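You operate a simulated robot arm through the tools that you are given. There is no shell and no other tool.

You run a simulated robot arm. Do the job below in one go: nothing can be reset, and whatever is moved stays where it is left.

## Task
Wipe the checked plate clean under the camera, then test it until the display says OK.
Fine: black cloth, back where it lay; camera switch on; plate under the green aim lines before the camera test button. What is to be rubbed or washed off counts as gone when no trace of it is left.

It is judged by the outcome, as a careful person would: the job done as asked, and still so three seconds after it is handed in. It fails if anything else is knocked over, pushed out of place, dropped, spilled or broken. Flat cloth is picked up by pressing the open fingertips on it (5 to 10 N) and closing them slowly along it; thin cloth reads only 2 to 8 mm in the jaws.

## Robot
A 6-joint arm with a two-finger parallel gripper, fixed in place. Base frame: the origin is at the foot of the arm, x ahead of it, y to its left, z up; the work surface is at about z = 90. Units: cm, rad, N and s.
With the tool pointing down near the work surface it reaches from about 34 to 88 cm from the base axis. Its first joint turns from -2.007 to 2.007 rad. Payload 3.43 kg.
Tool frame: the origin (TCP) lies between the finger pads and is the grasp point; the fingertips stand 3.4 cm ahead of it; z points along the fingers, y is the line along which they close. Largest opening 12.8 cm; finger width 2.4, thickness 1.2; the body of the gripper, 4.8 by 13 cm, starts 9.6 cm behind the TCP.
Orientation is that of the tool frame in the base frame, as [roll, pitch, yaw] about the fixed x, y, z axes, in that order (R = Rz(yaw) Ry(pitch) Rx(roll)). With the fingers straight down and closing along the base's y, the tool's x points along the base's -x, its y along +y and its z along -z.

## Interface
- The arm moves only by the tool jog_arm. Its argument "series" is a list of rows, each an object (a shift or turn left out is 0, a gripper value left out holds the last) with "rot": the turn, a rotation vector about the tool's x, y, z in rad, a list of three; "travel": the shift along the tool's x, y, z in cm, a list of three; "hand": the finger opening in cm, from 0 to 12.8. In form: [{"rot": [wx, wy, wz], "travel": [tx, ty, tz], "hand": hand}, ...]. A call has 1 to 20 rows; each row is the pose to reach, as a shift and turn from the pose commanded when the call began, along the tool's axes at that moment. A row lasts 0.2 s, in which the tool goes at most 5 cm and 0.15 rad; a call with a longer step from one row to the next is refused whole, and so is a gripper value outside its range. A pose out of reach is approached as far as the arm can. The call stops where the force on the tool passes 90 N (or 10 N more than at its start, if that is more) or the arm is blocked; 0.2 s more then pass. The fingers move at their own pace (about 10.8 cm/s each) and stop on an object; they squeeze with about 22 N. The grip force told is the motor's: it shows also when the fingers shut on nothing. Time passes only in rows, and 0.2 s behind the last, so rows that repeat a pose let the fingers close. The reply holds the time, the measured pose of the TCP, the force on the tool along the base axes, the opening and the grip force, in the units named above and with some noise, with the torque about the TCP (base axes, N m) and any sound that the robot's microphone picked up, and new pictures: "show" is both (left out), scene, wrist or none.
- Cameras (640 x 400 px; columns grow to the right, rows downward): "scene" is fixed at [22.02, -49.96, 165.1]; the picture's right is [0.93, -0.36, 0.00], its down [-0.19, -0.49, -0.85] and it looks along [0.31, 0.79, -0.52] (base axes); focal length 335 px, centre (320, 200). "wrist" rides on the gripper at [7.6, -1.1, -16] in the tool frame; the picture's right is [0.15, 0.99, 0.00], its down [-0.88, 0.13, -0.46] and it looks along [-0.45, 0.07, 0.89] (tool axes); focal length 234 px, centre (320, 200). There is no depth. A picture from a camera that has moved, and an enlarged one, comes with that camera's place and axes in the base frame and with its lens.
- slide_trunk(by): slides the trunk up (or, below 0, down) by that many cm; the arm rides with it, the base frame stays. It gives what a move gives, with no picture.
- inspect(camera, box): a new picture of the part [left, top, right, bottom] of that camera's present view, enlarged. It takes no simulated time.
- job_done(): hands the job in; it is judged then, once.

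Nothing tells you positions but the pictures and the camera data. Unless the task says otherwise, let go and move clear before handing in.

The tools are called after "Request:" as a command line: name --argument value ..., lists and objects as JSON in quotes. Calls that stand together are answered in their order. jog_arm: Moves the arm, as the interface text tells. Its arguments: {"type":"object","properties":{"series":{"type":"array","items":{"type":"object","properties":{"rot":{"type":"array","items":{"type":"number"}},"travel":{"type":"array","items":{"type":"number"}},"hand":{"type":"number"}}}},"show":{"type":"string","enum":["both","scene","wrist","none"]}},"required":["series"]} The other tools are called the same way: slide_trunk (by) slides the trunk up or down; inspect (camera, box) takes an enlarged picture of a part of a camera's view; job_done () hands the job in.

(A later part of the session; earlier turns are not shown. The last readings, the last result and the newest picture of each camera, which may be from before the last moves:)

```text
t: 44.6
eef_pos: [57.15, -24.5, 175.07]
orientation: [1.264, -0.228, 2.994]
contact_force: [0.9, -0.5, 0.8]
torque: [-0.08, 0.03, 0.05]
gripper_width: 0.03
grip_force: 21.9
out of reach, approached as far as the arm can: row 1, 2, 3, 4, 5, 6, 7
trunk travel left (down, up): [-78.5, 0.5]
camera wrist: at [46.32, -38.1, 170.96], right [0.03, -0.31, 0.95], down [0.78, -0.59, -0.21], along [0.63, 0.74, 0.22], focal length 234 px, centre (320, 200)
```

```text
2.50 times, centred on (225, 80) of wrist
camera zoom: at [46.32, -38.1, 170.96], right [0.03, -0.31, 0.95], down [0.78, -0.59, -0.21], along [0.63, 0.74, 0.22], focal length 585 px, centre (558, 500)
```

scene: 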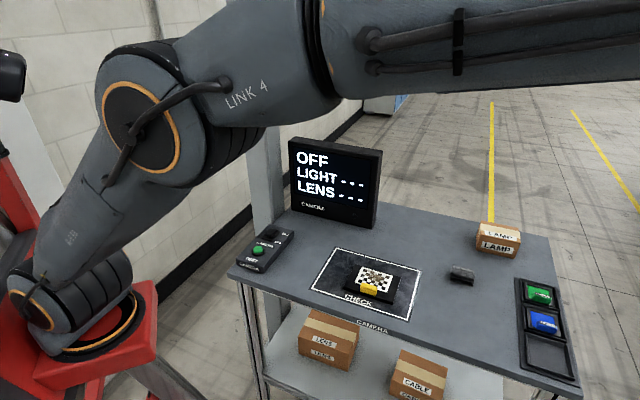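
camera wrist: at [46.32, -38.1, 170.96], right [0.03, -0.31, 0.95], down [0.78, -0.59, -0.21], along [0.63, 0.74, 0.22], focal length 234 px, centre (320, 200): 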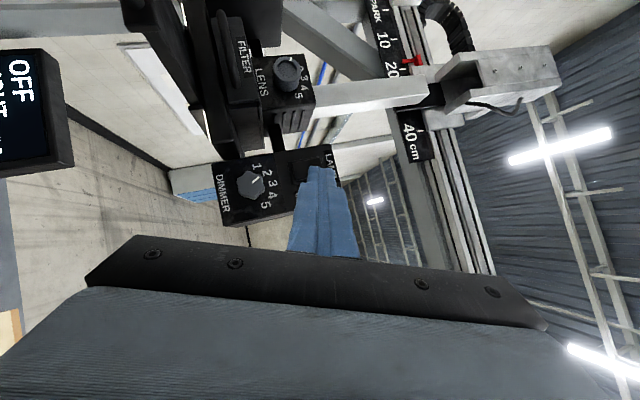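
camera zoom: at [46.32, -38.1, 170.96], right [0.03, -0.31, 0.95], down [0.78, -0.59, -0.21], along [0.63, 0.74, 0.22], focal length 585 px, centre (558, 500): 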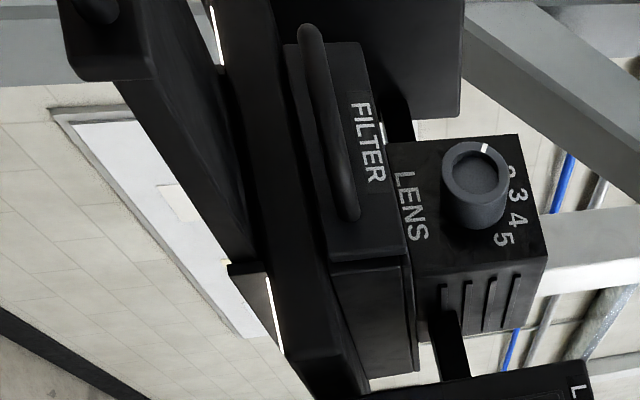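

Request:
inspect --camera "scene" --box '[245, 215, 300, 260]'

Request:
inspect --camera "wrist" --box '[0, 40, 90, 190]'

Request:
inspect --camera "scene" --box '[300, 230, 440, 330]'

```text
8.89 times, centred on (272, 238) of scene
camera zoom: at [22.02, -49.96, 165.1], right [0.93, -0.36, 0.0], down [-0.19, -0.49, -0.85], along [0.31, 0.79, -0.52], focal length 2975 px, centre (742, -133)
```

zoom: 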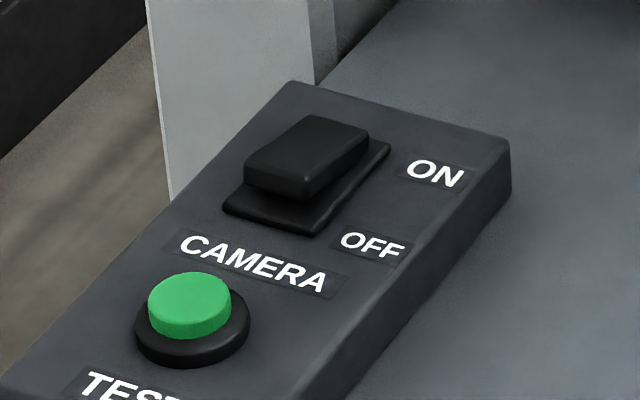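

```text
2.67 times, centred on (45, 115) of wrist
camera zoom: at [46.32, -38.1, 170.96], right [0.03, -0.31, 0.95], down [0.78, -0.59, -0.21], along [0.63, 0.74, 0.22], focal length 624 px, centre (1053, 427)
```

zoom: 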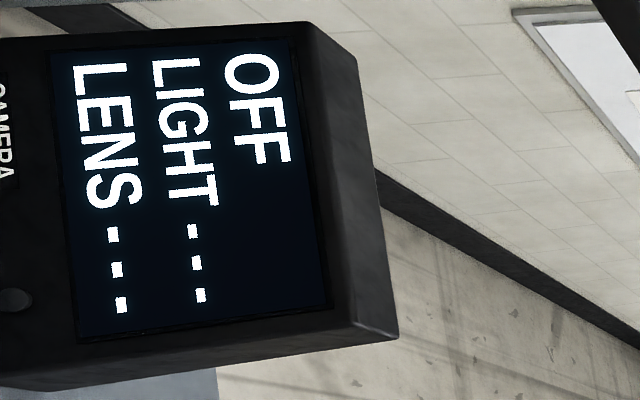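

```text
4.00 times, centred on (370, 280) of scene
camera zoom: at [22.02, -49.96, 165.1], right [0.93, -0.36, 0.0], down [-0.19, -0.49, -0.85], along [0.31, 0.79, -0.52], focal length 1339 px, centre (120, -120)
```

zoom: 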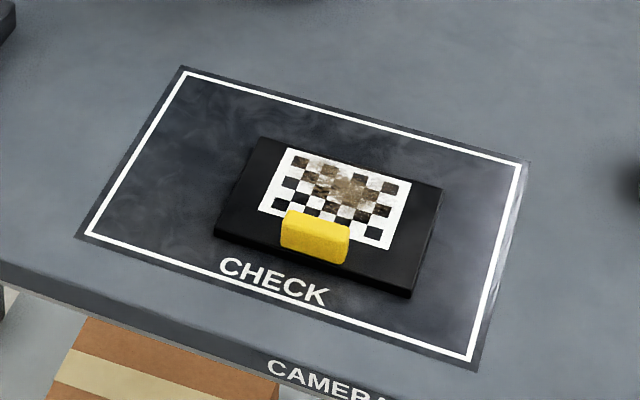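

The rig has a LENS dial, FILTER drawer, DIMMER, LAMP switch, and a carriage on a rail (PARK/10/20/…/40 cm) with a lever. I'll pan left to read the lever panel.

Request:
jog_arm --series '[{"rot": [0.027, 0.111, 0.035], "travel": [1.3, -1.2, -0.6]}, {"rot": [0.055, 0.223, 0.07], "travel": [2.6, -2.4, -1.2]}, {"rot": [0.082, 0.334, 0.105], "travel": [4, -3.6, -1.9]}, {"rot": [0.11, 0.446, 0.14], "travel": [5.3, -4.8, -2.5]}, {"rot": [0.137, 0.557, 0.175], "travel": [6.6, -6, -3.1]}]' --show "wrist"

```text
t: 45.9
eef_pos: [55.67, -24.96, 174.32]
orientation: [1.275, -0.217, -3.089]
contact_force: [-0.4, 1.2, 0.0]
torque: [-0.02, 0.01, 0.0]
gripper_width: 0.03
grip_force: 21.7
out of reach, approached as far as the arm can: row 1, 2, 3, 4, 5
trunk travel left (down, up): [-78.5, 0.5]
camera wrist: at [47.81, -40.35, 170.26], right [0.08, -0.29, 0.96], down [0.88, -0.43, -0.2], along [0.47, 0.86, 0.22], focal length 234 px, centre (320, 200)
```

wrist: 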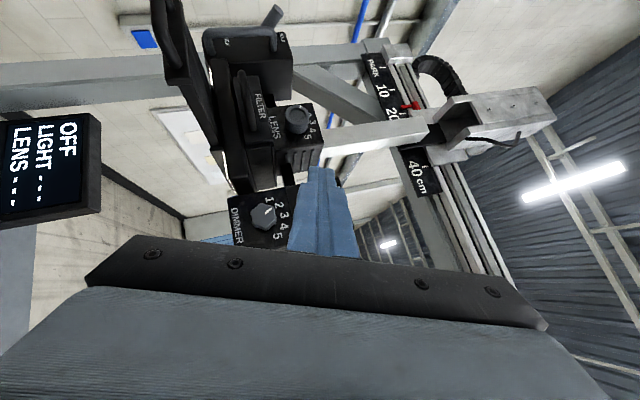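

Request:
inspect --camera "wrist" --box '[150, 0, 320, 130]'

Request:
inspect --camera "wrist" --box '[200, 80, 340, 260]'

Request:
inspect --camera "wrist" --box '[340, 40, 460, 150]'

```text
3.08 times, centred on (235, 65) of wrist
camera zoom: at [47.81, -40.35, 170.26], right [0.08, -0.29, 0.96], down [0.88, -0.43, -0.2], along [0.47, 0.86, 0.22], focal length 720 px, centre (582, 615)
```

zoom: 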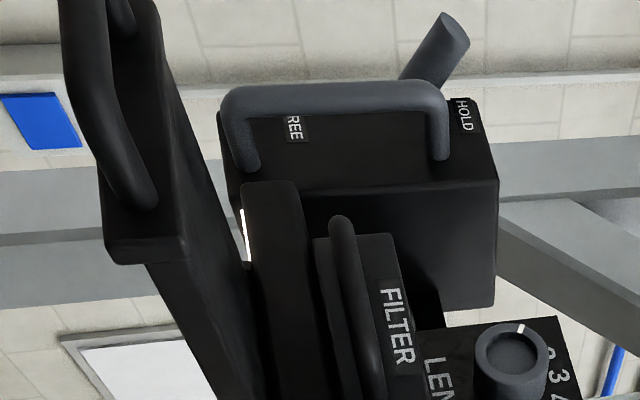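

```text
2.22 times, centred on (270, 170) of wrist
camera zoom: at [47.81, -40.35, 170.26], right [0.08, -0.29, 0.96], down [0.88, -0.43, -0.2], along [0.47, 0.86, 0.22], focal length 520 px, centre (431, 267)
```

zoom: 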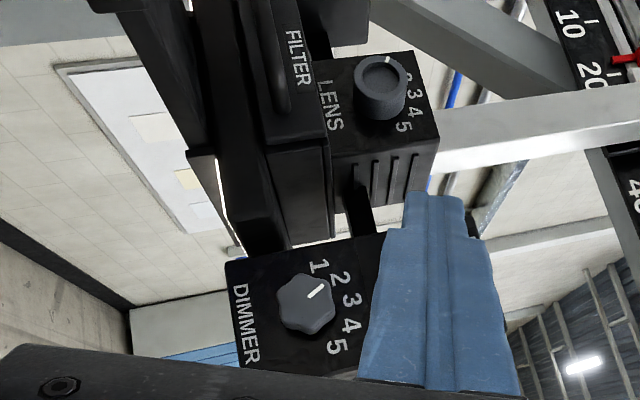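

```text
3.64 times, centred on (400, 95) of wrist
camera zoom: at [47.81, -40.35, 170.26], right [0.08, -0.29, 0.96], down [0.88, -0.43, -0.2], along [0.47, 0.86, 0.22], focal length 852 px, centre (29, 582)
```

zoom: 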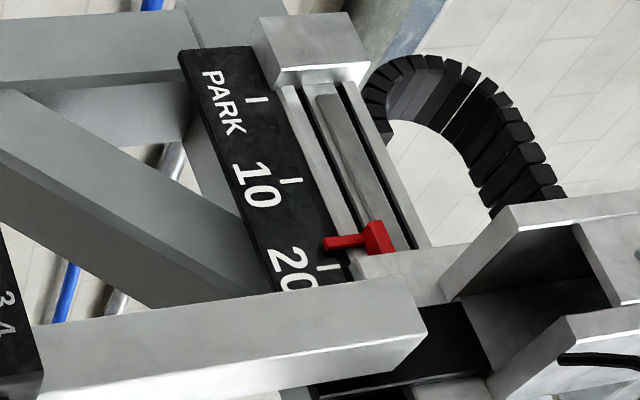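

I now understand the rig (head with HOLD/FREE lever, FILTER drawer, LENS dial 1–5, DIMMER 1–5 at about 2, LAMP switch). The rocker may not be fully seated, so I'll return pointing down and press the ON half again closer to its middle.

Request:
jog_arm --series '[{"rot": [0.124, 0.0368, -0.0475], "travel": [0.26, -1.74, -0.15]}, {"rot": [0.248, 0.0736, -0.095], "travel": [0.52, -3.48, -0.3]}, {"rot": [0.372, 0.1104, -0.1426], "travel": [0.78, -5.22, -0.44]}, {"rot": [0.496, 0.1472, -0.19], "travel": [1.04, -6.96, -0.59]}, {"rot": [0.62, 0.184, -0.2377], "travel": [1.3, -8.7, -0.73]}, {"rot": [0.744, 0.2208, -0.285], "travel": [1.56, -10.4, -0.88]}, {"rot": [0.868, 0.2576, -0.333], "travel": [1.82, -12.2, -1.03]}, {"rot": [0.992, 0.2944, -0.38], "travel": [2.07, -13.9, -1.17]}, {"rot": [1.116, 0.3312, -0.428], "travel": [2.33, -15.7, -1.32]}, {"rot": [1.24, 0.368, -0.475], "travel": [2.59, -17.4, -1.47]}, {"rot": [1.364, 0.4048, -0.523], "travel": [2.85, -19.1, -1.61]}, {"rot": [1.488, 0.4416, -0.57], "travel": [3.11, -20.9, -1.76]}, {"rot": [1.612, 0.4784, -0.618], "travel": [3.37, -22.6, -1.91]}, {"rot": [1.736, 0.5152, -0.665], "travel": [3.63, -24.4, -2.05]}, {"rot": [1.86, 0.552, -0.713], "travel": [3.89, -26.1, -2.2]}]' --show "both"

```text
t: 49.0
eef_pos: [46.22, -20.07, 149.96]
orientation: [-3.123, -0.007, -2.344]
contact_force: [0.2, 0.0, -0.2]
torque: [0.02, 0.06, -0.03]
gripper_width: 0.0
grip_force: 21.9
out of reach, approached as far as the arm can: row 1, 2, 3, 4, 5, 6, 7, 8, 9, 10, 11, 12
trunk travel left (down, up): [-78.5, 0.5]
camera wrist: at [41.51, -26.08, 165.87], right [-0.81, 0.59, -0.02], down [0.52, 0.73, 0.45], along [0.27, 0.35, -0.89], focal length 234 px, centre (320, 200)
```

scene: 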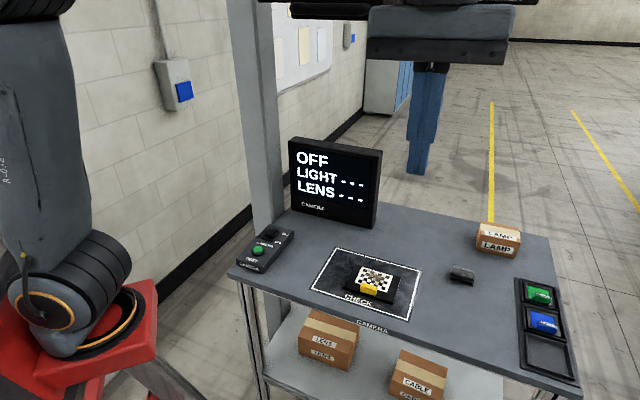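
wrist: 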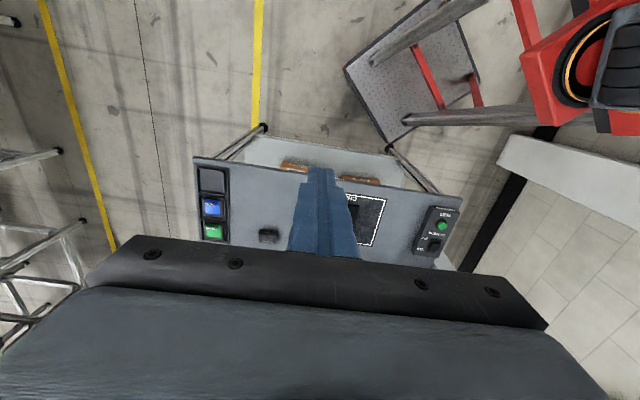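

Back to a downward pose. Lowering the trunk to where it was.

Request:
slide_trunk --by -21

```text
t: 51.3
eef_pos: [46.36, -20.04, 129.27]
orientation: [-3.125, -0.008, -2.346]
contact_force: [0.7, 0.3, -0.3]
torque: [-0.01, 0.02, -0.03]
gripper_width: 0.01
grip_force: 22.0
trunk travel left (down, up): [-57.5, 21.5]
```

Request:
jog_arm --series '[{"rot": [-0.005, -0.002, 0], "travel": [-2.8, 3.2, 1.2]}, {"rot": [-0.01, -0.004, 0], "travel": [-5.6, 6.4, 2.3]}, {"rot": [-0.017, -0.008, 0], "travel": [-8.5, 9.6, 3.5]}, {"rot": [-0.017, -0.008, 0], "travel": [-11.3, 12.8, 4.6]}, {"rot": [-0.017, -0.008, 0], "travel": [-14.1, 15.9, 5.8]}, {"rot": [-0.017, -0.008, 0], "travel": [-17, 19.1, 7]}, {"rot": [-0.017, -0.008, 0], "travel": [-19.8, 22.3, 8.1]}, {"rot": [-0.017, -0.008, 0], "travel": [-22.6, 25.5, 9.3]}, {"rot": [-0.017, -0.008, 0], "travel": [-24.9, 28.4, 10.5]}, {"rot": [-0.017, -0.008, 0], "travel": [-27.2, 31.4, 11.8]}, {"rot": [-0.017, -0.008, 0], "travel": [-29.5, 34.3, 13]}, {"rot": [-0.017, -0.09, 0], "travel": [-31.8, 37.3, 14.3]}, {"rot": [-0.017, -0.18, 0], "travel": [-34.1, 40.2, 15.5]}, {"rot": [-0.017, -0.27, 0], "travel": [-36.4, 43.1, 16.8]}, {"rot": [-0.017, -0.36, 0], "travel": [-38.7, 46.1, 18]}, {"rot": [-0.017, -0.45, 0], "travel": [-41, 49, 19.3]}]' --show "both"

Request:
inspect --camera "wrist" --box '[270, 20, 390, 170]'

```text
t: 54.7
eef_pos: [40.05, 43.32, 108.61]
orientation: [-3.141, 0.446, -2.341]
contact_force: [0.7, -0.8, -0.1]
torque: [-0.01, -0.02, 0.03]
gripper_width: 0.0
grip_force: 22.3
trunk travel left (down, up): [-57.5, 21.5]
camera wrist: at [31.28, 32.54, 119.73], right [-0.8, 0.59, -0.06], down [0.32, 0.52, 0.79], along [0.5, 0.61, -0.61], focal length 234 px, centre (320, 200)
```

scene: 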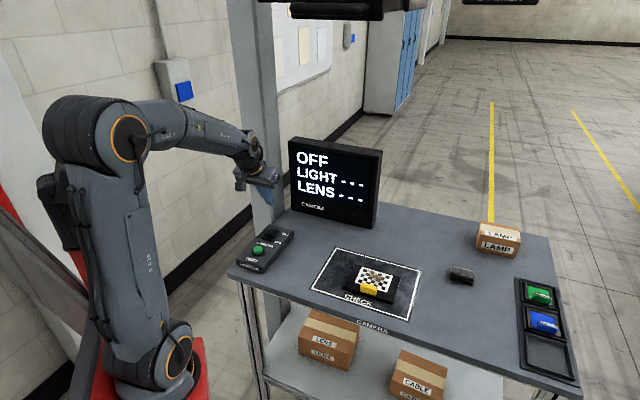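
wrist: 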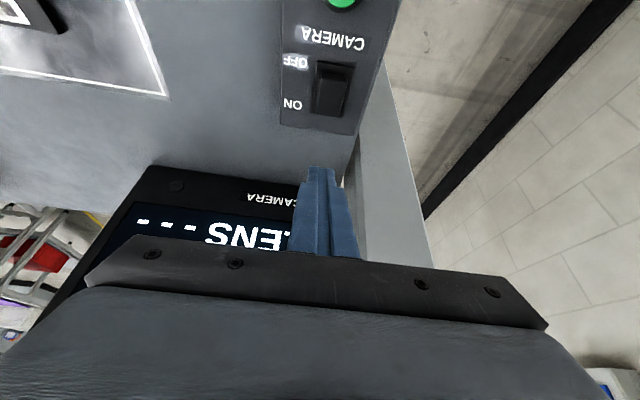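

```text
2.67 times, centred on (330, 95) of wrist
camera zoom: at [31.28, 32.54, 119.73], right [-0.8, 0.59, -0.06], down [0.32, 0.52, 0.79], along [0.5, 0.61, -0.61], focal length 624 px, centre (293, 480)
```

zoom: 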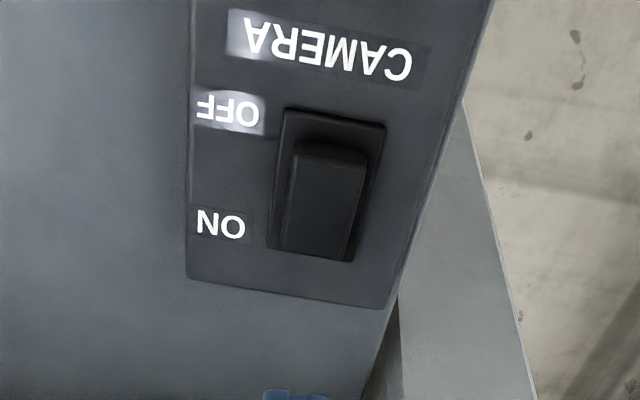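

Request:
jog_arm --series '[{"travel": [1.2, 0.1, 2.6]}, {"travel": [2.4, 0.2, 5.3]}, {"travel": [3.6, 0.2, 8.0]}, {"travel": [3.7, 0.2, 8.25]}, {"travel": [3.8, 0.2, 8.5]}, {"travel": [3.9, 0.2, 8.7]}, {"travel": [4.0, 0.2, 8.9]}, {"travel": [4.1, 0.2, 9.1]}]' --show "none"

Request:
inspect --camera "wrist" --box '[260, 60, 380, 190]'

```text
t: 56.5
eef_pos: [40.25, 43.6, 98.79]
orientation: [-3.14, 0.445, -2.342]
contact_force: [0.3, 0.8, 0.3]
torque: [0.01, 0.02, 0.02]
gripper_width: 0.01
grip_force: 22.2
trunk travel left (down, up): [-57.5, 21.5]
```

```text
3.08 times, centred on (320, 125) of wrist
camera zoom: at [31.37, 32.9, 109.78], right [-0.8, 0.59, -0.06], down [0.32, 0.52, 0.79], along [0.5, 0.61, -0.61], focal length 720 px, centre (320, 431)
```

zoom: 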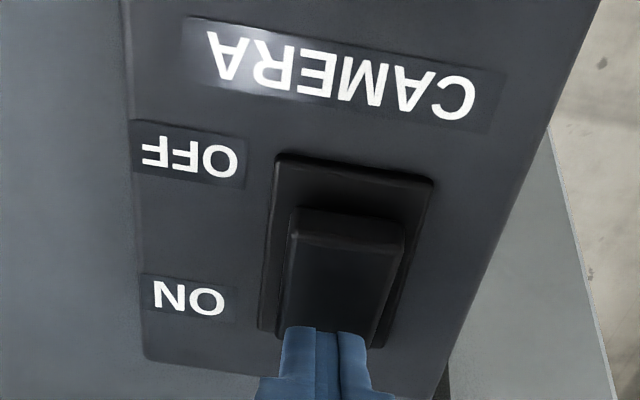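

Request:
jog_arm --series '[{"travel": [0.06, 0, 0.14]}, {"travel": [0.13, 0, 0.27]}, {"travel": [0.19, 0, 0.41]}, {"travel": [0.24, 0, 0.5]}]' --show "scene"

Request:
inspect --camera "wrist" --box '[260, 60, 380, 190]'

```text
t: 57.5
eef_pos: [40.2, 43.49, 98.13]
orientation: [-3.141, 0.445, -2.341]
contact_force: [-0.9, -1.2, 6.7]
torque: [0.05, 0.04, 0.03]
gripper_width: 0.0
grip_force: 21.8
trunk travel left (down, up): [-57.5, 21.5]
```

scene: 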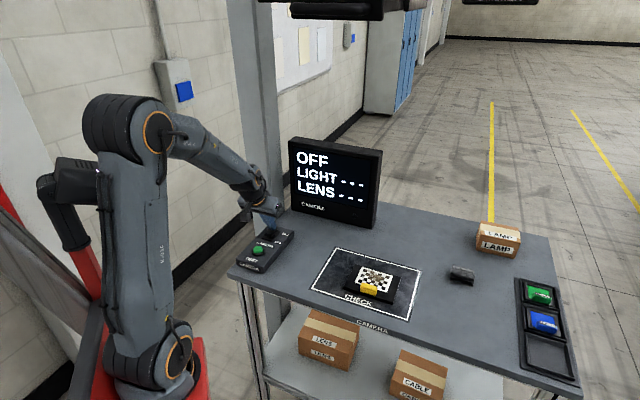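

```text
3.08 times, centred on (320, 125) of wrist
camera zoom: at [31.35, 32.9, 109.33], right [-0.8, 0.59, -0.06], down [0.32, 0.52, 0.79], along [0.5, 0.61, -0.61], focal length 720 px, centre (320, 431)
```

zoom: 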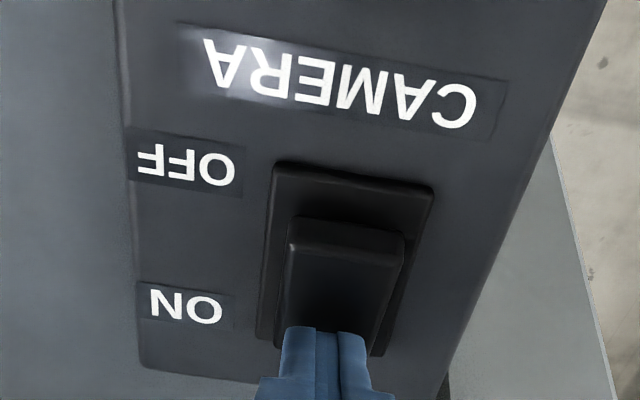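

Request:
jog_arm --series '[{"travel": [0.04, 0, 0.09]}, {"travel": [0.08, 0, 0.18]}, {"travel": [0.12, 0, 0.27]}, {"travel": [0.12, 0, 0.27]}]' --show "scene"

Request:
inspect --camera "wrist" --box '[260, 60, 380, 190]'

```text
t: 58.5
eef_pos: [40.12, 43.53, 98.24]
orientation: [-3.141, 0.451, -2.343]
contact_force: [-2.3, -5.6, 50.5]
torque: [-0.1, -0.1, -0.26]
gripper_width: 0.0
grip_force: 22.6
trunk travel left (down, up): [-57.5, 21.5]
```

scene: 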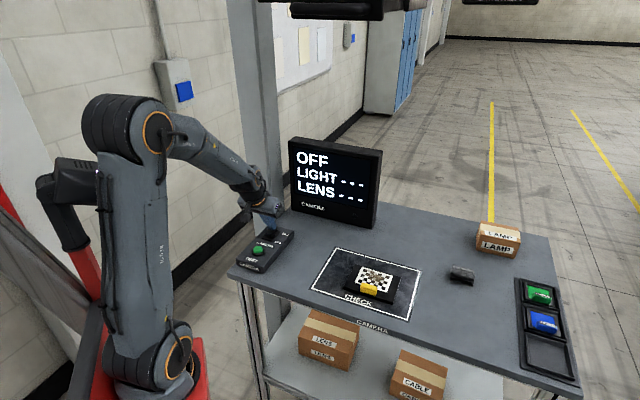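

```text
3.08 times, centred on (320, 125) of wrist
camera zoom: at [31.31, 32.83, 109.24], right [-0.8, 0.59, -0.06], down [0.32, 0.52, 0.79], along [0.5, 0.62, -0.6], focal length 720 px, centre (320, 431)
```

zoom: 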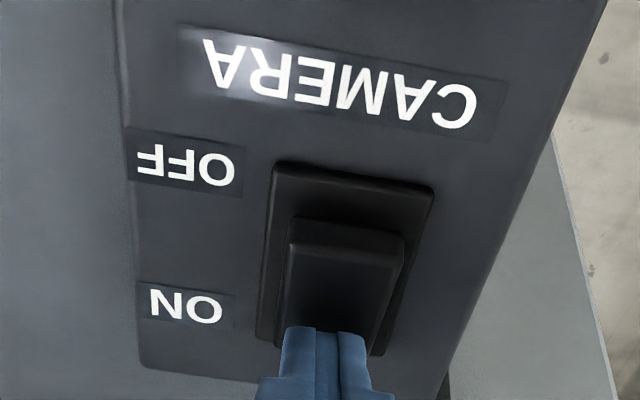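

Request:
jog_arm --series '[{"travel": [-0.3, 0, -0.6]}, {"travel": [-1.2, 0, -2.4]}, {"travel": [-2.4, 0, -5]}, {"travel": [-4.0, 0, -8.5]}, {"travel": [-4.0, 0, -8.5]}]' --show "both"

Request:
inspect --camera "scene" --box '[285, 130, 445, 330]'

Request:
inspect --camera "scene" --box '[245, 215, 300, 260]'

```text
t: 59.7
eef_pos: [39.9, 43.44, 107.28]
orientation: [-3.141, 0.442, -2.341]
contact_force: [-0.1, 0.0, -1.1]
torque: [-0.03, 0.01, 0.02]
gripper_width: 0.01
grip_force: 21.9
trunk travel left (down, up): [-57.5, 21.5]
camera wrist: at [31.08, 32.86, 118.42], right [-0.8, 0.59, -0.06], down [0.32, 0.52, 0.79], along [0.5, 0.61, -0.61], focal length 234 px, centre (320, 200)
```

scene: 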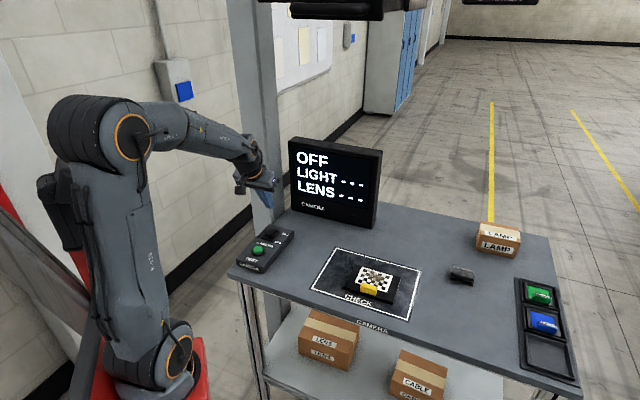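
wrist: 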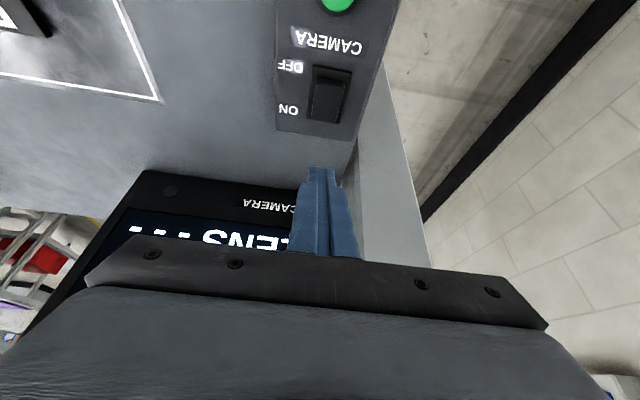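

```text
2.00 times, centred on (365, 230) of scene
camera zoom: at [22.02, -49.96, 165.1], right [0.93, -0.36, 0.0], down [-0.19, -0.49, -0.85], along [0.31, 0.79, -0.52], focal length 669 px, centre (230, 140)
```

zoom: 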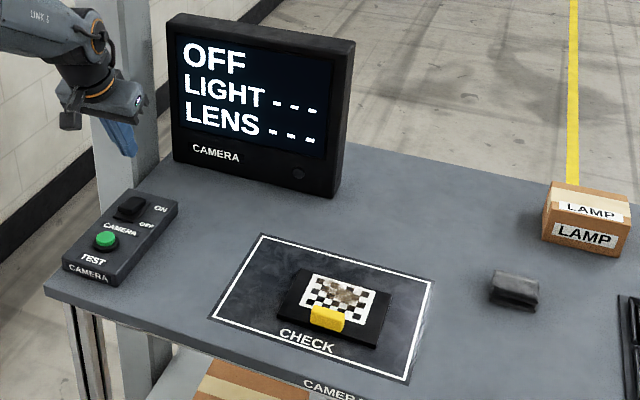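

```text
8.89 times, centred on (272, 238) of scene
camera zoom: at [22.02, -49.96, 165.1], right [0.93, -0.36, 0.0], down [-0.19, -0.49, -0.85], along [0.31, 0.79, -0.52], focal length 2975 px, centre (742, -133)
```

zoom: 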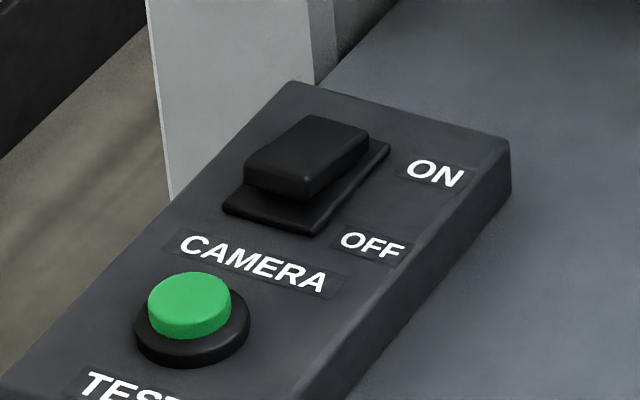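

The switch is at its hard stop in ON but the display hasn't reacted and no click was heard. I'll cycle it once: press the OFF half, then ON again, listening for a click.

Request:
jog_arm --series '[{"travel": [2.6, 0, 2.2]}, {"travel": [5.15, 0.03, 4.42]}, {"travel": [5.3, 0.03, 4.7]}, {"travel": [5.4, 0.03, 5.0]}, {"travel": [5.6, 0.03, 5.3]}]' --show "none"

Request:
inspect --camera "wrist" --box '[260, 60, 380, 190]'

```text
t: 60.9
eef_pos: [38.07, 41.55, 100.12]
orientation: [-3.141, 0.444, -2.342]
contact_force: [-0.3, 0.4, 0.8]
torque: [0.01, 0.0, 0.02]
gripper_width: 0.0
grip_force: 22.1
trunk travel left (down, up): [-57.5, 21.5]
```

```text
3.08 times, centred on (320, 125) of wrist
camera zoom: at [29.29, 30.88, 111.22], right [-0.8, 0.59, -0.06], down [0.32, 0.52, 0.79], along [0.5, 0.61, -0.61], focal length 720 px, centre (320, 431)
```

zoom: 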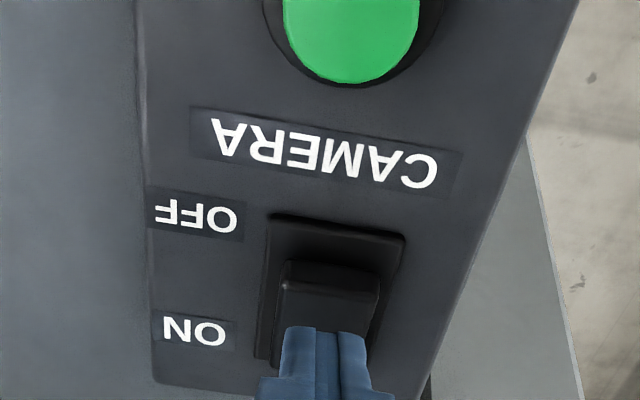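

Request:
jog_arm --series '[{"travel": [0.09, 0, 0.18]}, {"travel": [0.17, 0, 0.36]}, {"travel": [0.26, 0, 0.54]}, {"travel": [0.34, 0, 0.72]}, {"travel": [0.43, 0, 0.9]}]' --show "none"

Request:
inspect --camera "wrist" --box '[260, 60, 380, 190]'

```text
t: 62.1
eef_pos: [38.07, 41.52, 99.11]
orientation: [3.141, 0.444, -2.341]
contact_force: [0.0, 0.2, -0.4]
torque: [-0.01, 0.01, -0.03]
gripper_width: 0.0
grip_force: 21.9
trunk travel left (down, up): [-57.5, 21.5]
```

```text
3.08 times, centred on (320, 125) of wrist
camera zoom: at [29.33, 30.88, 110.18], right [-0.8, 0.59, -0.06], down [0.32, 0.52, 0.79], along [0.5, 0.61, -0.61], focal length 720 px, centre (320, 431)
```

zoom: 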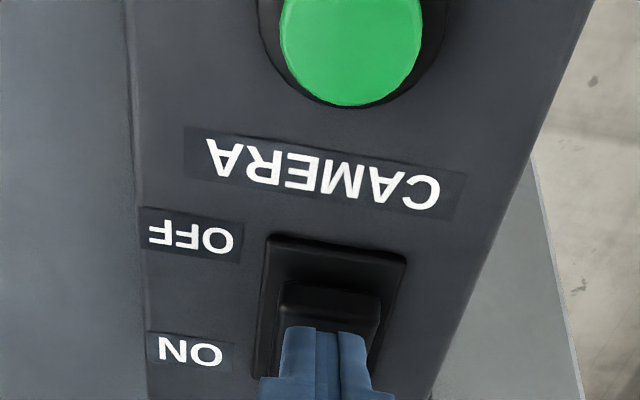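

Request:
jog_arm --series '[{"travel": [0.09, 0, 0.18]}, {"travel": [0.17, 0, 0.36]}, {"travel": [0.26, 0, 0.54]}, {"travel": [0.34, 0, 0.72]}]' --show "none"

Request:
inspect --camera "wrist" --box '[260, 60, 380, 190]'

Request:
inspect --camera "scene" --box '[245, 215, 300, 260]'

```text
t: 63.1
eef_pos: [38.16, 41.61, 98.21]
orientation: [3.14, 0.444, -2.341]
contact_force: [-0.1, 0.5, 0.0]
torque: [-0.01, -0.05, -0.01]
gripper_width: 0.0
grip_force: 22.1
trunk travel left (down, up): [-57.5, 21.5]
```

```text
3.08 times, centred on (320, 125) of wrist
camera zoom: at [29.37, 30.89, 109.35], right [-0.8, 0.59, -0.06], down [0.32, 0.52, 0.79], along [0.5, 0.61, -0.61], focal length 720 px, centre (320, 431)
```

zoom: 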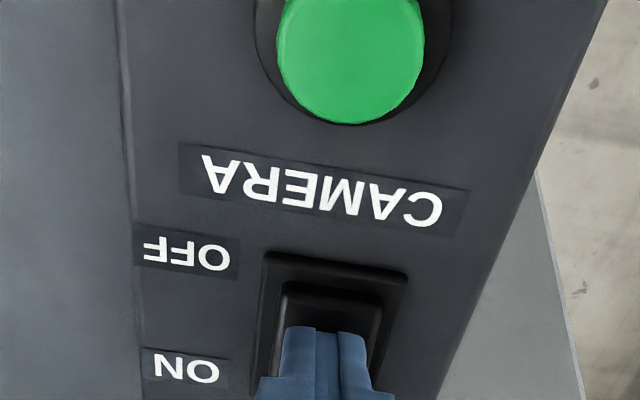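

```text
8.89 times, centred on (272, 238) of scene
camera zoom: at [22.02, -49.96, 165.1], right [0.93, -0.36, 0.0], down [-0.19, -0.49, -0.85], along [0.31, 0.79, -0.52], focal length 2975 px, centre (742, -133)
```

zoom: 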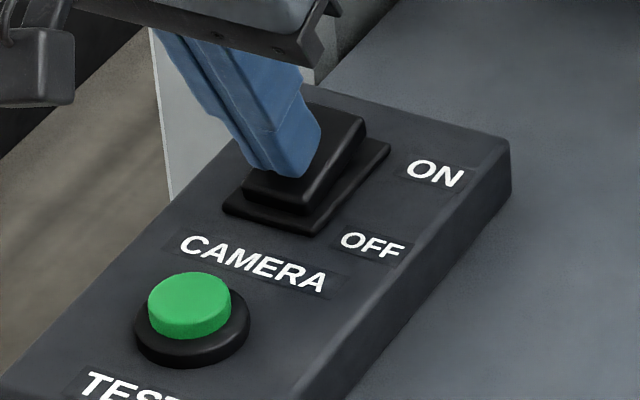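

Request:
jog_arm --series '[{"travel": [-0.3, 0, -0.6]}, {"travel": [-1.5, 0, -3]}, {"travel": [-2.8, 0, -6]}, {"travel": [-2.8, 0, -6]}]' --show "scene"

Request:
inspect --camera "scene" --box '[245, 215, 300, 260]'

Request:
inspect --camera "wrist" --box '[260, 60, 380, 190]'

```text
t: 64.1
eef_pos: [38.0, 41.56, 104.88]
orientation: [3.141, 0.443, -2.343]
contact_force: [0.2, 0.4, 0.2]
torque: [0.02, -0.03, -0.03]
gripper_width: 0.0
grip_force: 22.1
trunk travel left (down, up): [-57.5, 21.5]
```

scene: 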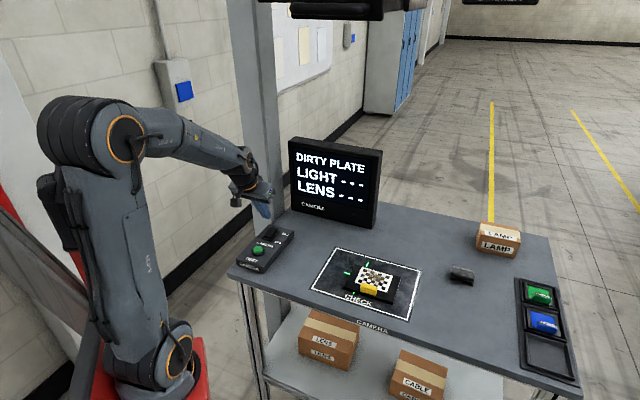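

```text
8.89 times, centred on (272, 238) of scene
camera zoom: at [22.02, -49.96, 165.1], right [0.93, -0.36, 0.0], down [-0.19, -0.49, -0.85], along [0.31, 0.79, -0.52], focal length 2975 px, centre (742, -133)
```

zoom: 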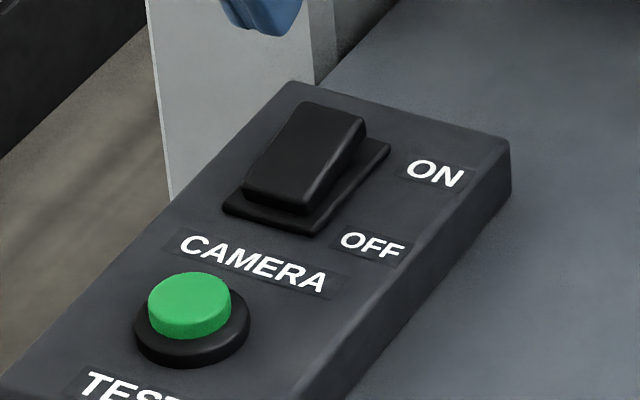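

```text
3.08 times, centred on (320, 125) of wrist
camera zoom: at [29.25, 30.94, 115.94], right [-0.8, 0.59, -0.06], down [0.32, 0.52, 0.79], along [0.5, 0.61, -0.61], focal length 720 px, centre (320, 431)
```

zoom: 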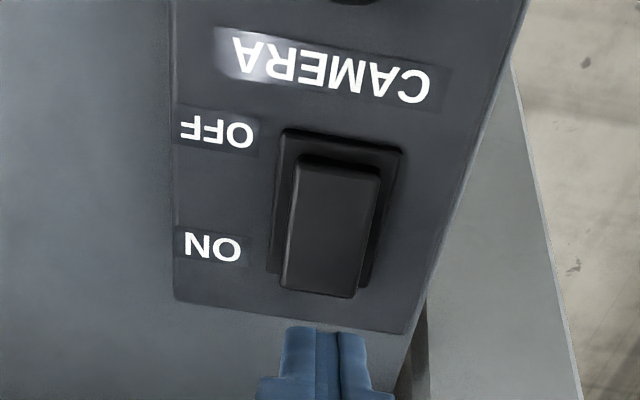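

The camera is now on: the display reads "DIRTY PLATE" and green aim marks appeared on the CHECK field. Let me look at them.

Request:
inspect --camera "scene" --box '[305, 240, 425, 325]'

Request:
inspect --camera "scene" --box '[285, 130, 385, 235]'

Request:
inspect --camera "wrist" --box '[0, 0, 240, 160]'

```text
4.71 times, centred on (365, 282) of scene
camera zoom: at [22.02, -49.96, 165.1], right [0.93, -0.36, 0.0], down [-0.19, -0.49, -0.85], along [0.31, 0.79, -0.52], focal length 1575 px, centre (108, -188)
```

zoom: 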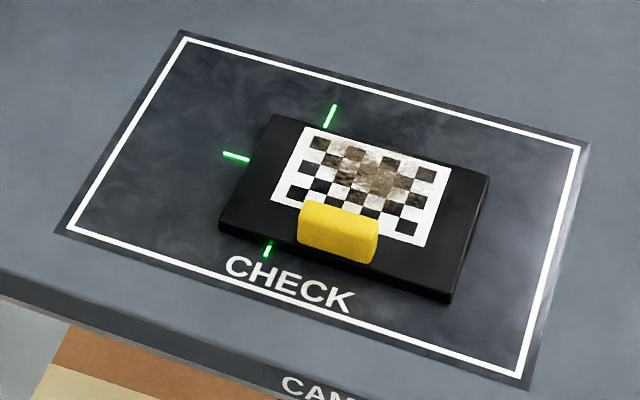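

```text
3.81 times, centred on (335, 182) of scene
camera zoom: at [22.02, -49.96, 165.1], right [0.93, -0.36, 0.0], down [-0.19, -0.49, -0.85], along [0.31, 0.79, -0.52], focal length 1275 px, centre (263, 267)
```

zoom: 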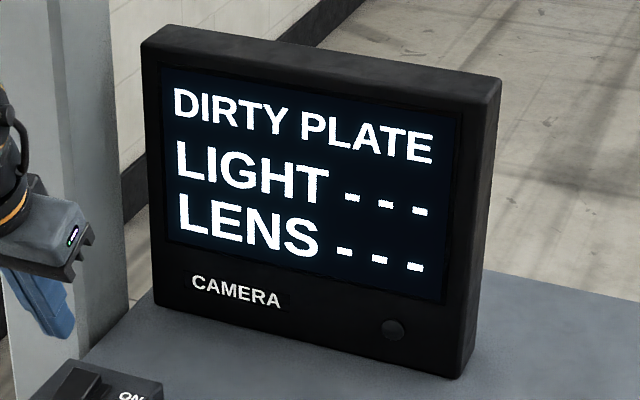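

```text
2.50 times, centred on (120, 80) of wrist
camera zoom: at [29.25, 30.94, 115.94], right [-0.8, 0.59, -0.06], down [0.32, 0.52, 0.79], along [0.5, 0.61, -0.61], focal length 585 px, centre (820, 500)
```

zoom: 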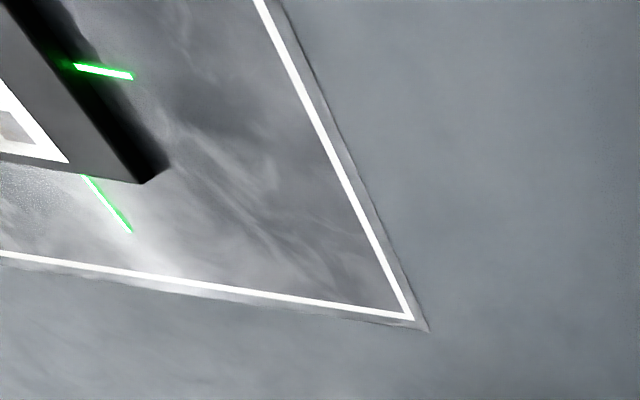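

The aim cross centre is at about (61.9, 17.1), with the pattern centre at about (64.4, 13.7), so the plate will later move ~4 cm left. First I'll fetch the black cloth: moving with the fingers opened to hover near it.

Request:
jog_arm --series '[{"travel": [-1.0, 0, -2.5]}, {"travel": [-2.5, -3, -5.5]}, {"travel": [-2.4, -7.5, -5.5]}, {"travel": [-2.3, -12, -5.5]}, {"travel": [-2.2, -16.5, -5.4], "hand": 10}, {"travel": [-2.1, -21, -5.4]}, {"travel": [-2, -25.5, -5.3]}, {"travel": [-1.9, -30, -5.3]}, {"travel": [-1.8, -34.5, -5.2]}, {"travel": [-1.7, -39, -5.2]}, {"travel": [-1.5, -43.5, -5.1]}, {"travel": [-1.4, -48, -5.1]}, {"travel": [-1.2, -52.5, -5]}, {"travel": [-1.1, -57, -5]}, {"travel": [-1, -61, -5]}, {"travel": [-1, -62.6, -5]}]' --show "both"

```text
t: 67.5
eef_pos: [82.21, -3.07, 109.83]
orientation: [3.141, 0.444, -2.343]
contact_force: [-0.7, -0.4, -0.2]
torque: [0.02, -0.02, 0.02]
gripper_width: 9.99
grip_force: 0.1
trunk travel left (down, up): [-57.5, 21.5]
camera wrist: at [73.39, -13.71, 120.94], right [-0.8, 0.59, -0.06], down [0.32, 0.52, 0.79], along [0.5, 0.61, -0.61], focal length 234 px, centre (320, 200)
```

scene: 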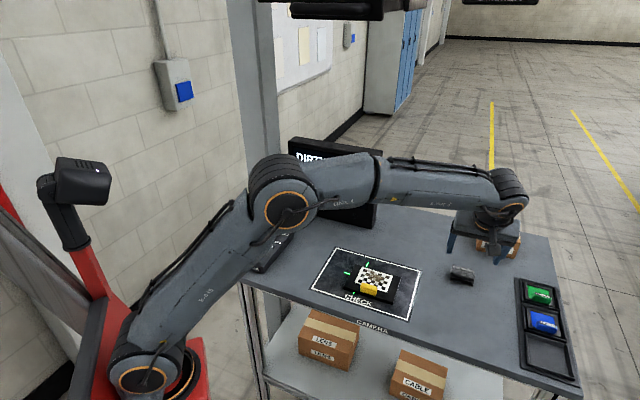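
wrist: 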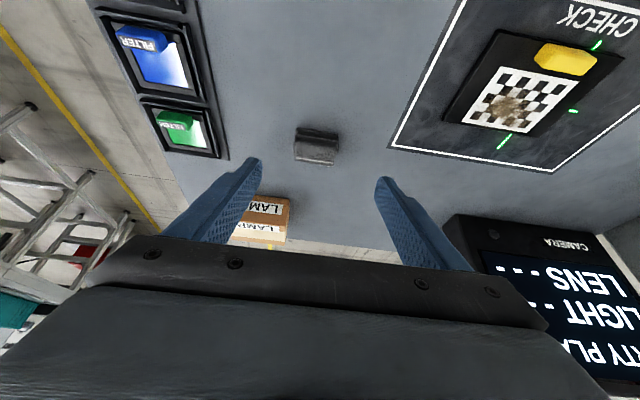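

Request:
inspect --camera "wrist" --box '[270, 105, 370, 185]'

Request:
inspect --camera "wrist" --box '[420, 0, 640, 170]'

Request:
inspect --camera "scene" --box '[440, 250, 490, 290]'

```text
5.00 times, centred on (320, 145) of wrist
camera zoom: at [73.39, -13.71, 120.94], right [-0.8, 0.59, -0.06], down [0.32, 0.52, 0.79], along [0.5, 0.61, -0.61], focal length 1171 px, centre (320, 475)
```

zoom: 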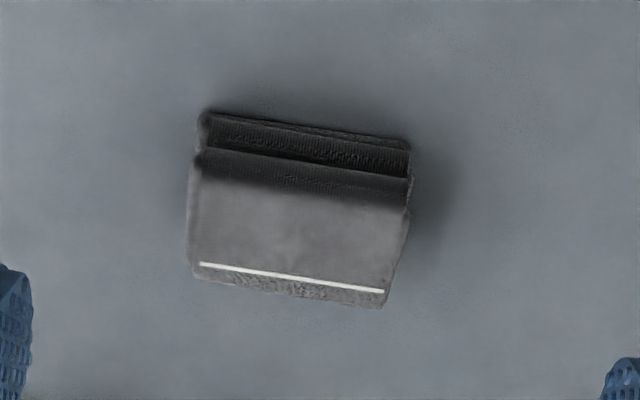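

```text
2.35 times, centred on (530, 85) of wrist
camera zoom: at [73.39, -13.71, 120.94], right [-0.8, 0.59, -0.06], down [0.32, 0.52, 0.79], along [0.5, 0.61, -0.61], focal length 551 px, centre (-174, 471)
```

zoom: 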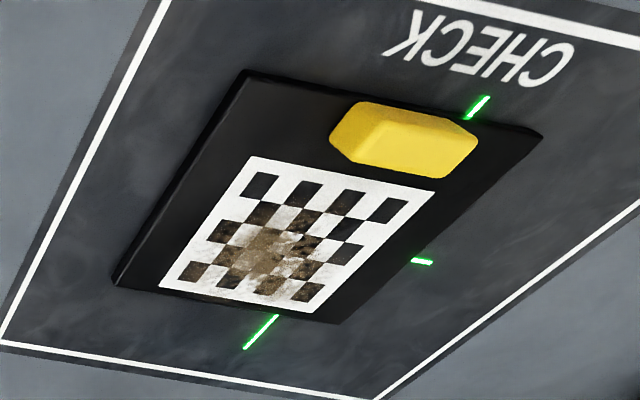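

```text
10.00 times, centred on (465, 270) of scene
camera zoom: at [22.02, -49.96, 165.1], right [0.93, -0.36, 0.0], down [-0.19, -0.49, -0.85], along [0.31, 0.79, -0.52], focal length 3347 px, centre (-1130, -500)
```

zoom: 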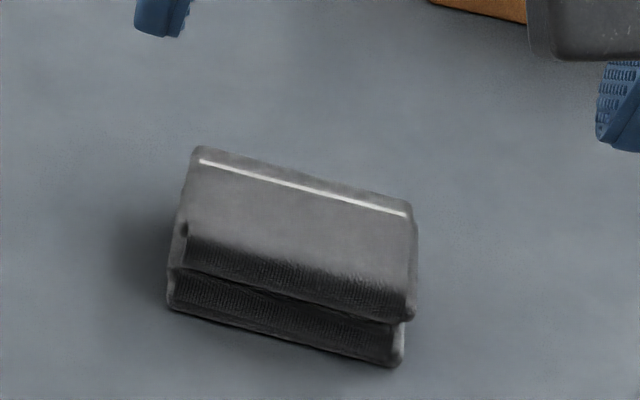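

The cloth is about 6.5 × 4.9 × 2.5 cm, centred near (90.1, 4.6), aligned with the table. I'll straddle it along its long side with a slight outward lean; first a low hover.

Request:
jog_arm --series '[{"rot": [0, 0.04, 0], "travel": [-1.25, -0.07, 3.3]}, {"rot": [0, 0.08, 0], "travel": [-2.5, -0.14, 6.6]}, {"rot": [0, 0.12, 0], "travel": [-3.7, -0.21, 9.9]}, {"rot": [0, 0.144, 0], "travel": [-4.98, -0.28, 13.2]}, {"rot": [0, 0.144, 0], "travel": [-4.98, -0.28, 13.2]}]' --show "both"

Request:
inspect --camera "wrist" --box '[220, 90, 420, 230]'

Request:
inspect --camera "scene" --box '[430, 220, 510, 300]'

```text
t: 68.7
eef_pos: [89.22, 3.98, 100.14]
orientation: [-3.141, 0.299, -2.342]
contact_force: [0.6, -0.3, -1.9]
torque: [-0.02, 0.01, -0.02]
gripper_width: 10.01
grip_force: 0.1
trunk travel left (down, up): [-57.5, 21.5]
camera wrist: at [81.75, -5.44, 113.03], right [-0.81, 0.59, -0.04], down [0.4, 0.6, 0.69], along [0.43, 0.54, -0.72], focal length 234 px, centre (320, 200)
```

scene: 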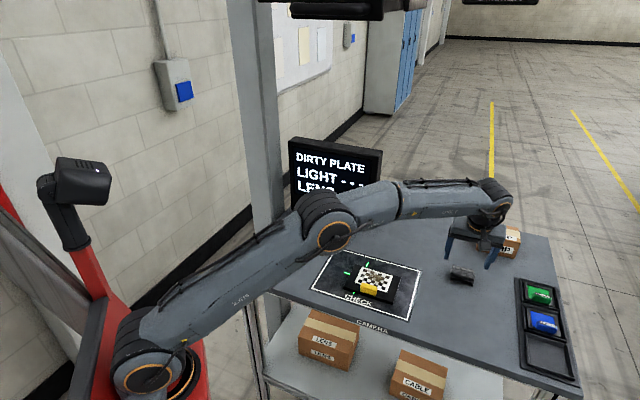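
wrist: 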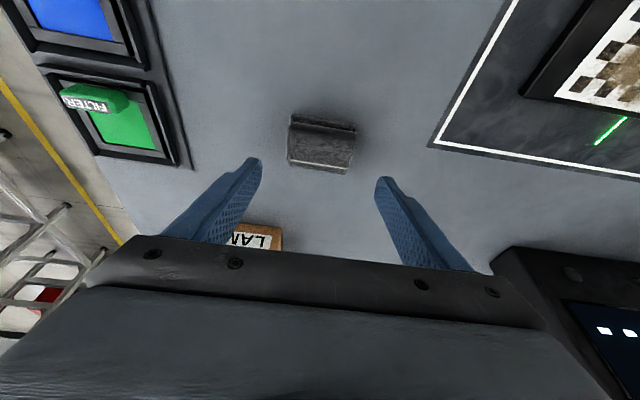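

```text
2.86 times, centred on (320, 160) of wrist
camera zoom: at [81.75, -5.44, 113.03], right [-0.81, 0.59, -0.04], down [0.4, 0.6, 0.69], along [0.43, 0.54, -0.72], focal length 669 px, centre (320, 314)
```

zoom: 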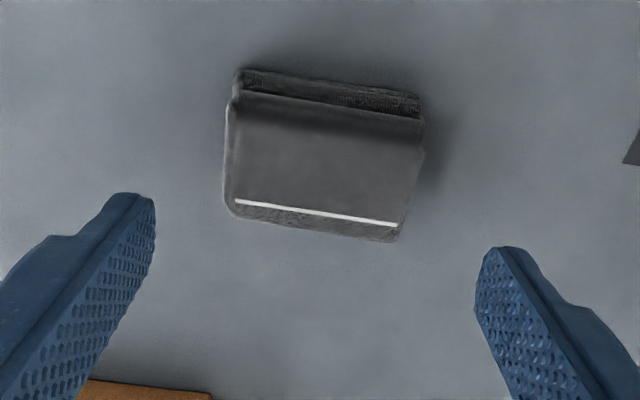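

```text
5.00 times, centred on (470, 260) of scene
camera zoom: at [22.02, -49.96, 165.1], right [0.93, -0.36, 0.0], down [-0.19, -0.49, -0.85], along [0.31, 0.79, -0.52], focal length 1673 px, centre (-430, -100)
```

zoom: 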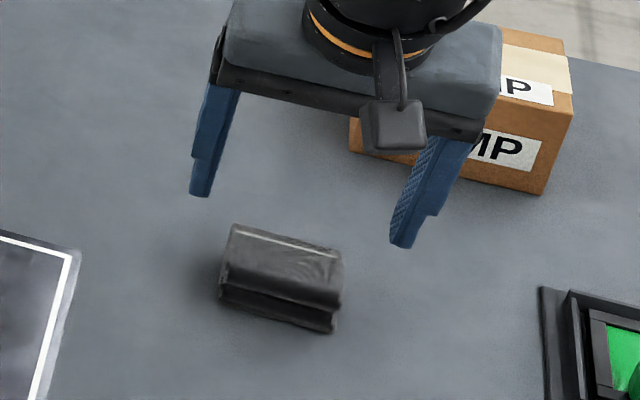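

Well aligned. Descending straight down around the cloth, then checking before closing.

Request:
jog_arm --series '[{"travel": [0.5, 0, 1.8]}, {"travel": [1.0, 0, 3.4]}, {"travel": [1.4, 0, 4.6]}, {"travel": [1.6, 0, 5.2]}, {"travel": [1.69, 0, 5.49]}, {"travel": [1.69, 0, 5.49]}]' --show "both"

Request:
inspect --camera "wrist" --box '[220, 110, 420, 250]'

Request:
inspect --camera "scene" --box '[430, 220, 510, 300]'

```text
t: 70.1
eef_pos: [89.5, 4.08, 94.29]
orientation: [3.141, 0.299, -2.341]
contact_force: [0.2, -0.5, 0.8]
torque: [0.01, 0.01, 0.02]
gripper_width: 10.0
grip_force: 0.0
trunk travel left (down, up): [-57.5, 21.5]
camera wrist: at [81.98, -5.26, 107.22], right [-0.81, 0.59, -0.04], down [0.4, 0.6, 0.69], along [0.44, 0.54, -0.72], focal length 234 px, centre (320, 200)
```

scene: 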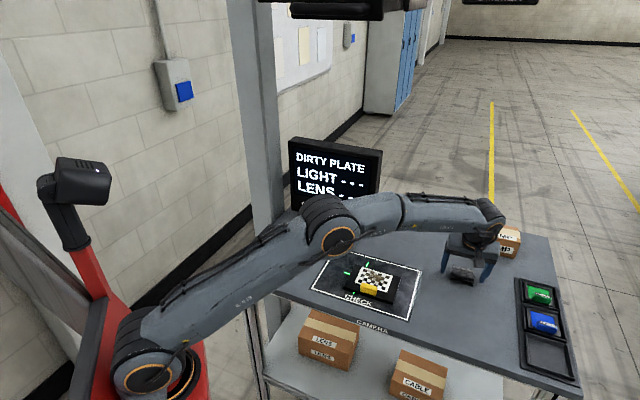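
wrist: 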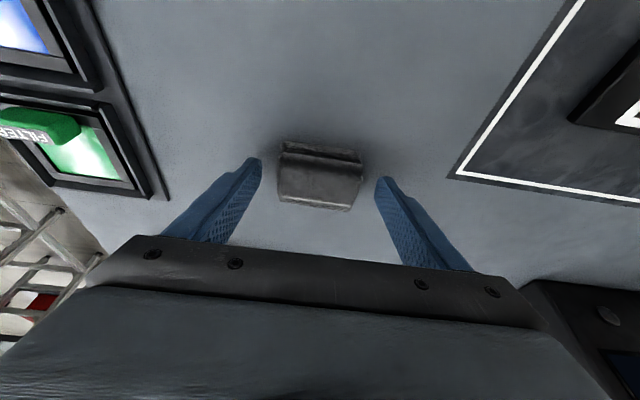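

```text
2.86 times, centred on (320, 180) of wrist
camera zoom: at [81.98, -5.26, 107.22], right [-0.81, 0.59, -0.04], down [0.4, 0.6, 0.69], along [0.44, 0.54, -0.72], focal length 669 px, centre (320, 257)
```

zoom: 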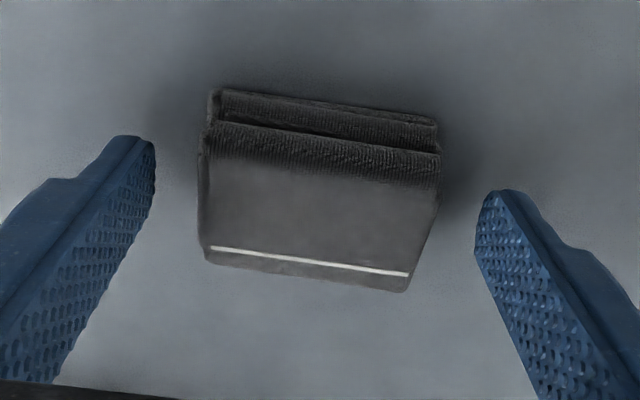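

```text
5.00 times, centred on (470, 260) of scene
camera zoom: at [22.02, -49.96, 165.1], right [0.93, -0.36, 0.0], down [-0.19, -0.49, -0.85], along [0.31, 0.79, -0.52], focal length 1673 px, centre (-430, -100)
```

zoom: 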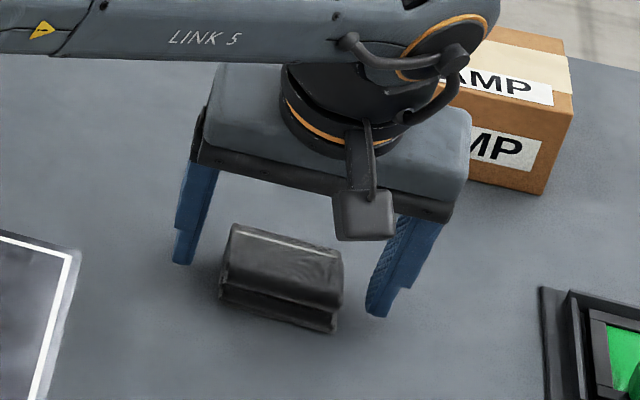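

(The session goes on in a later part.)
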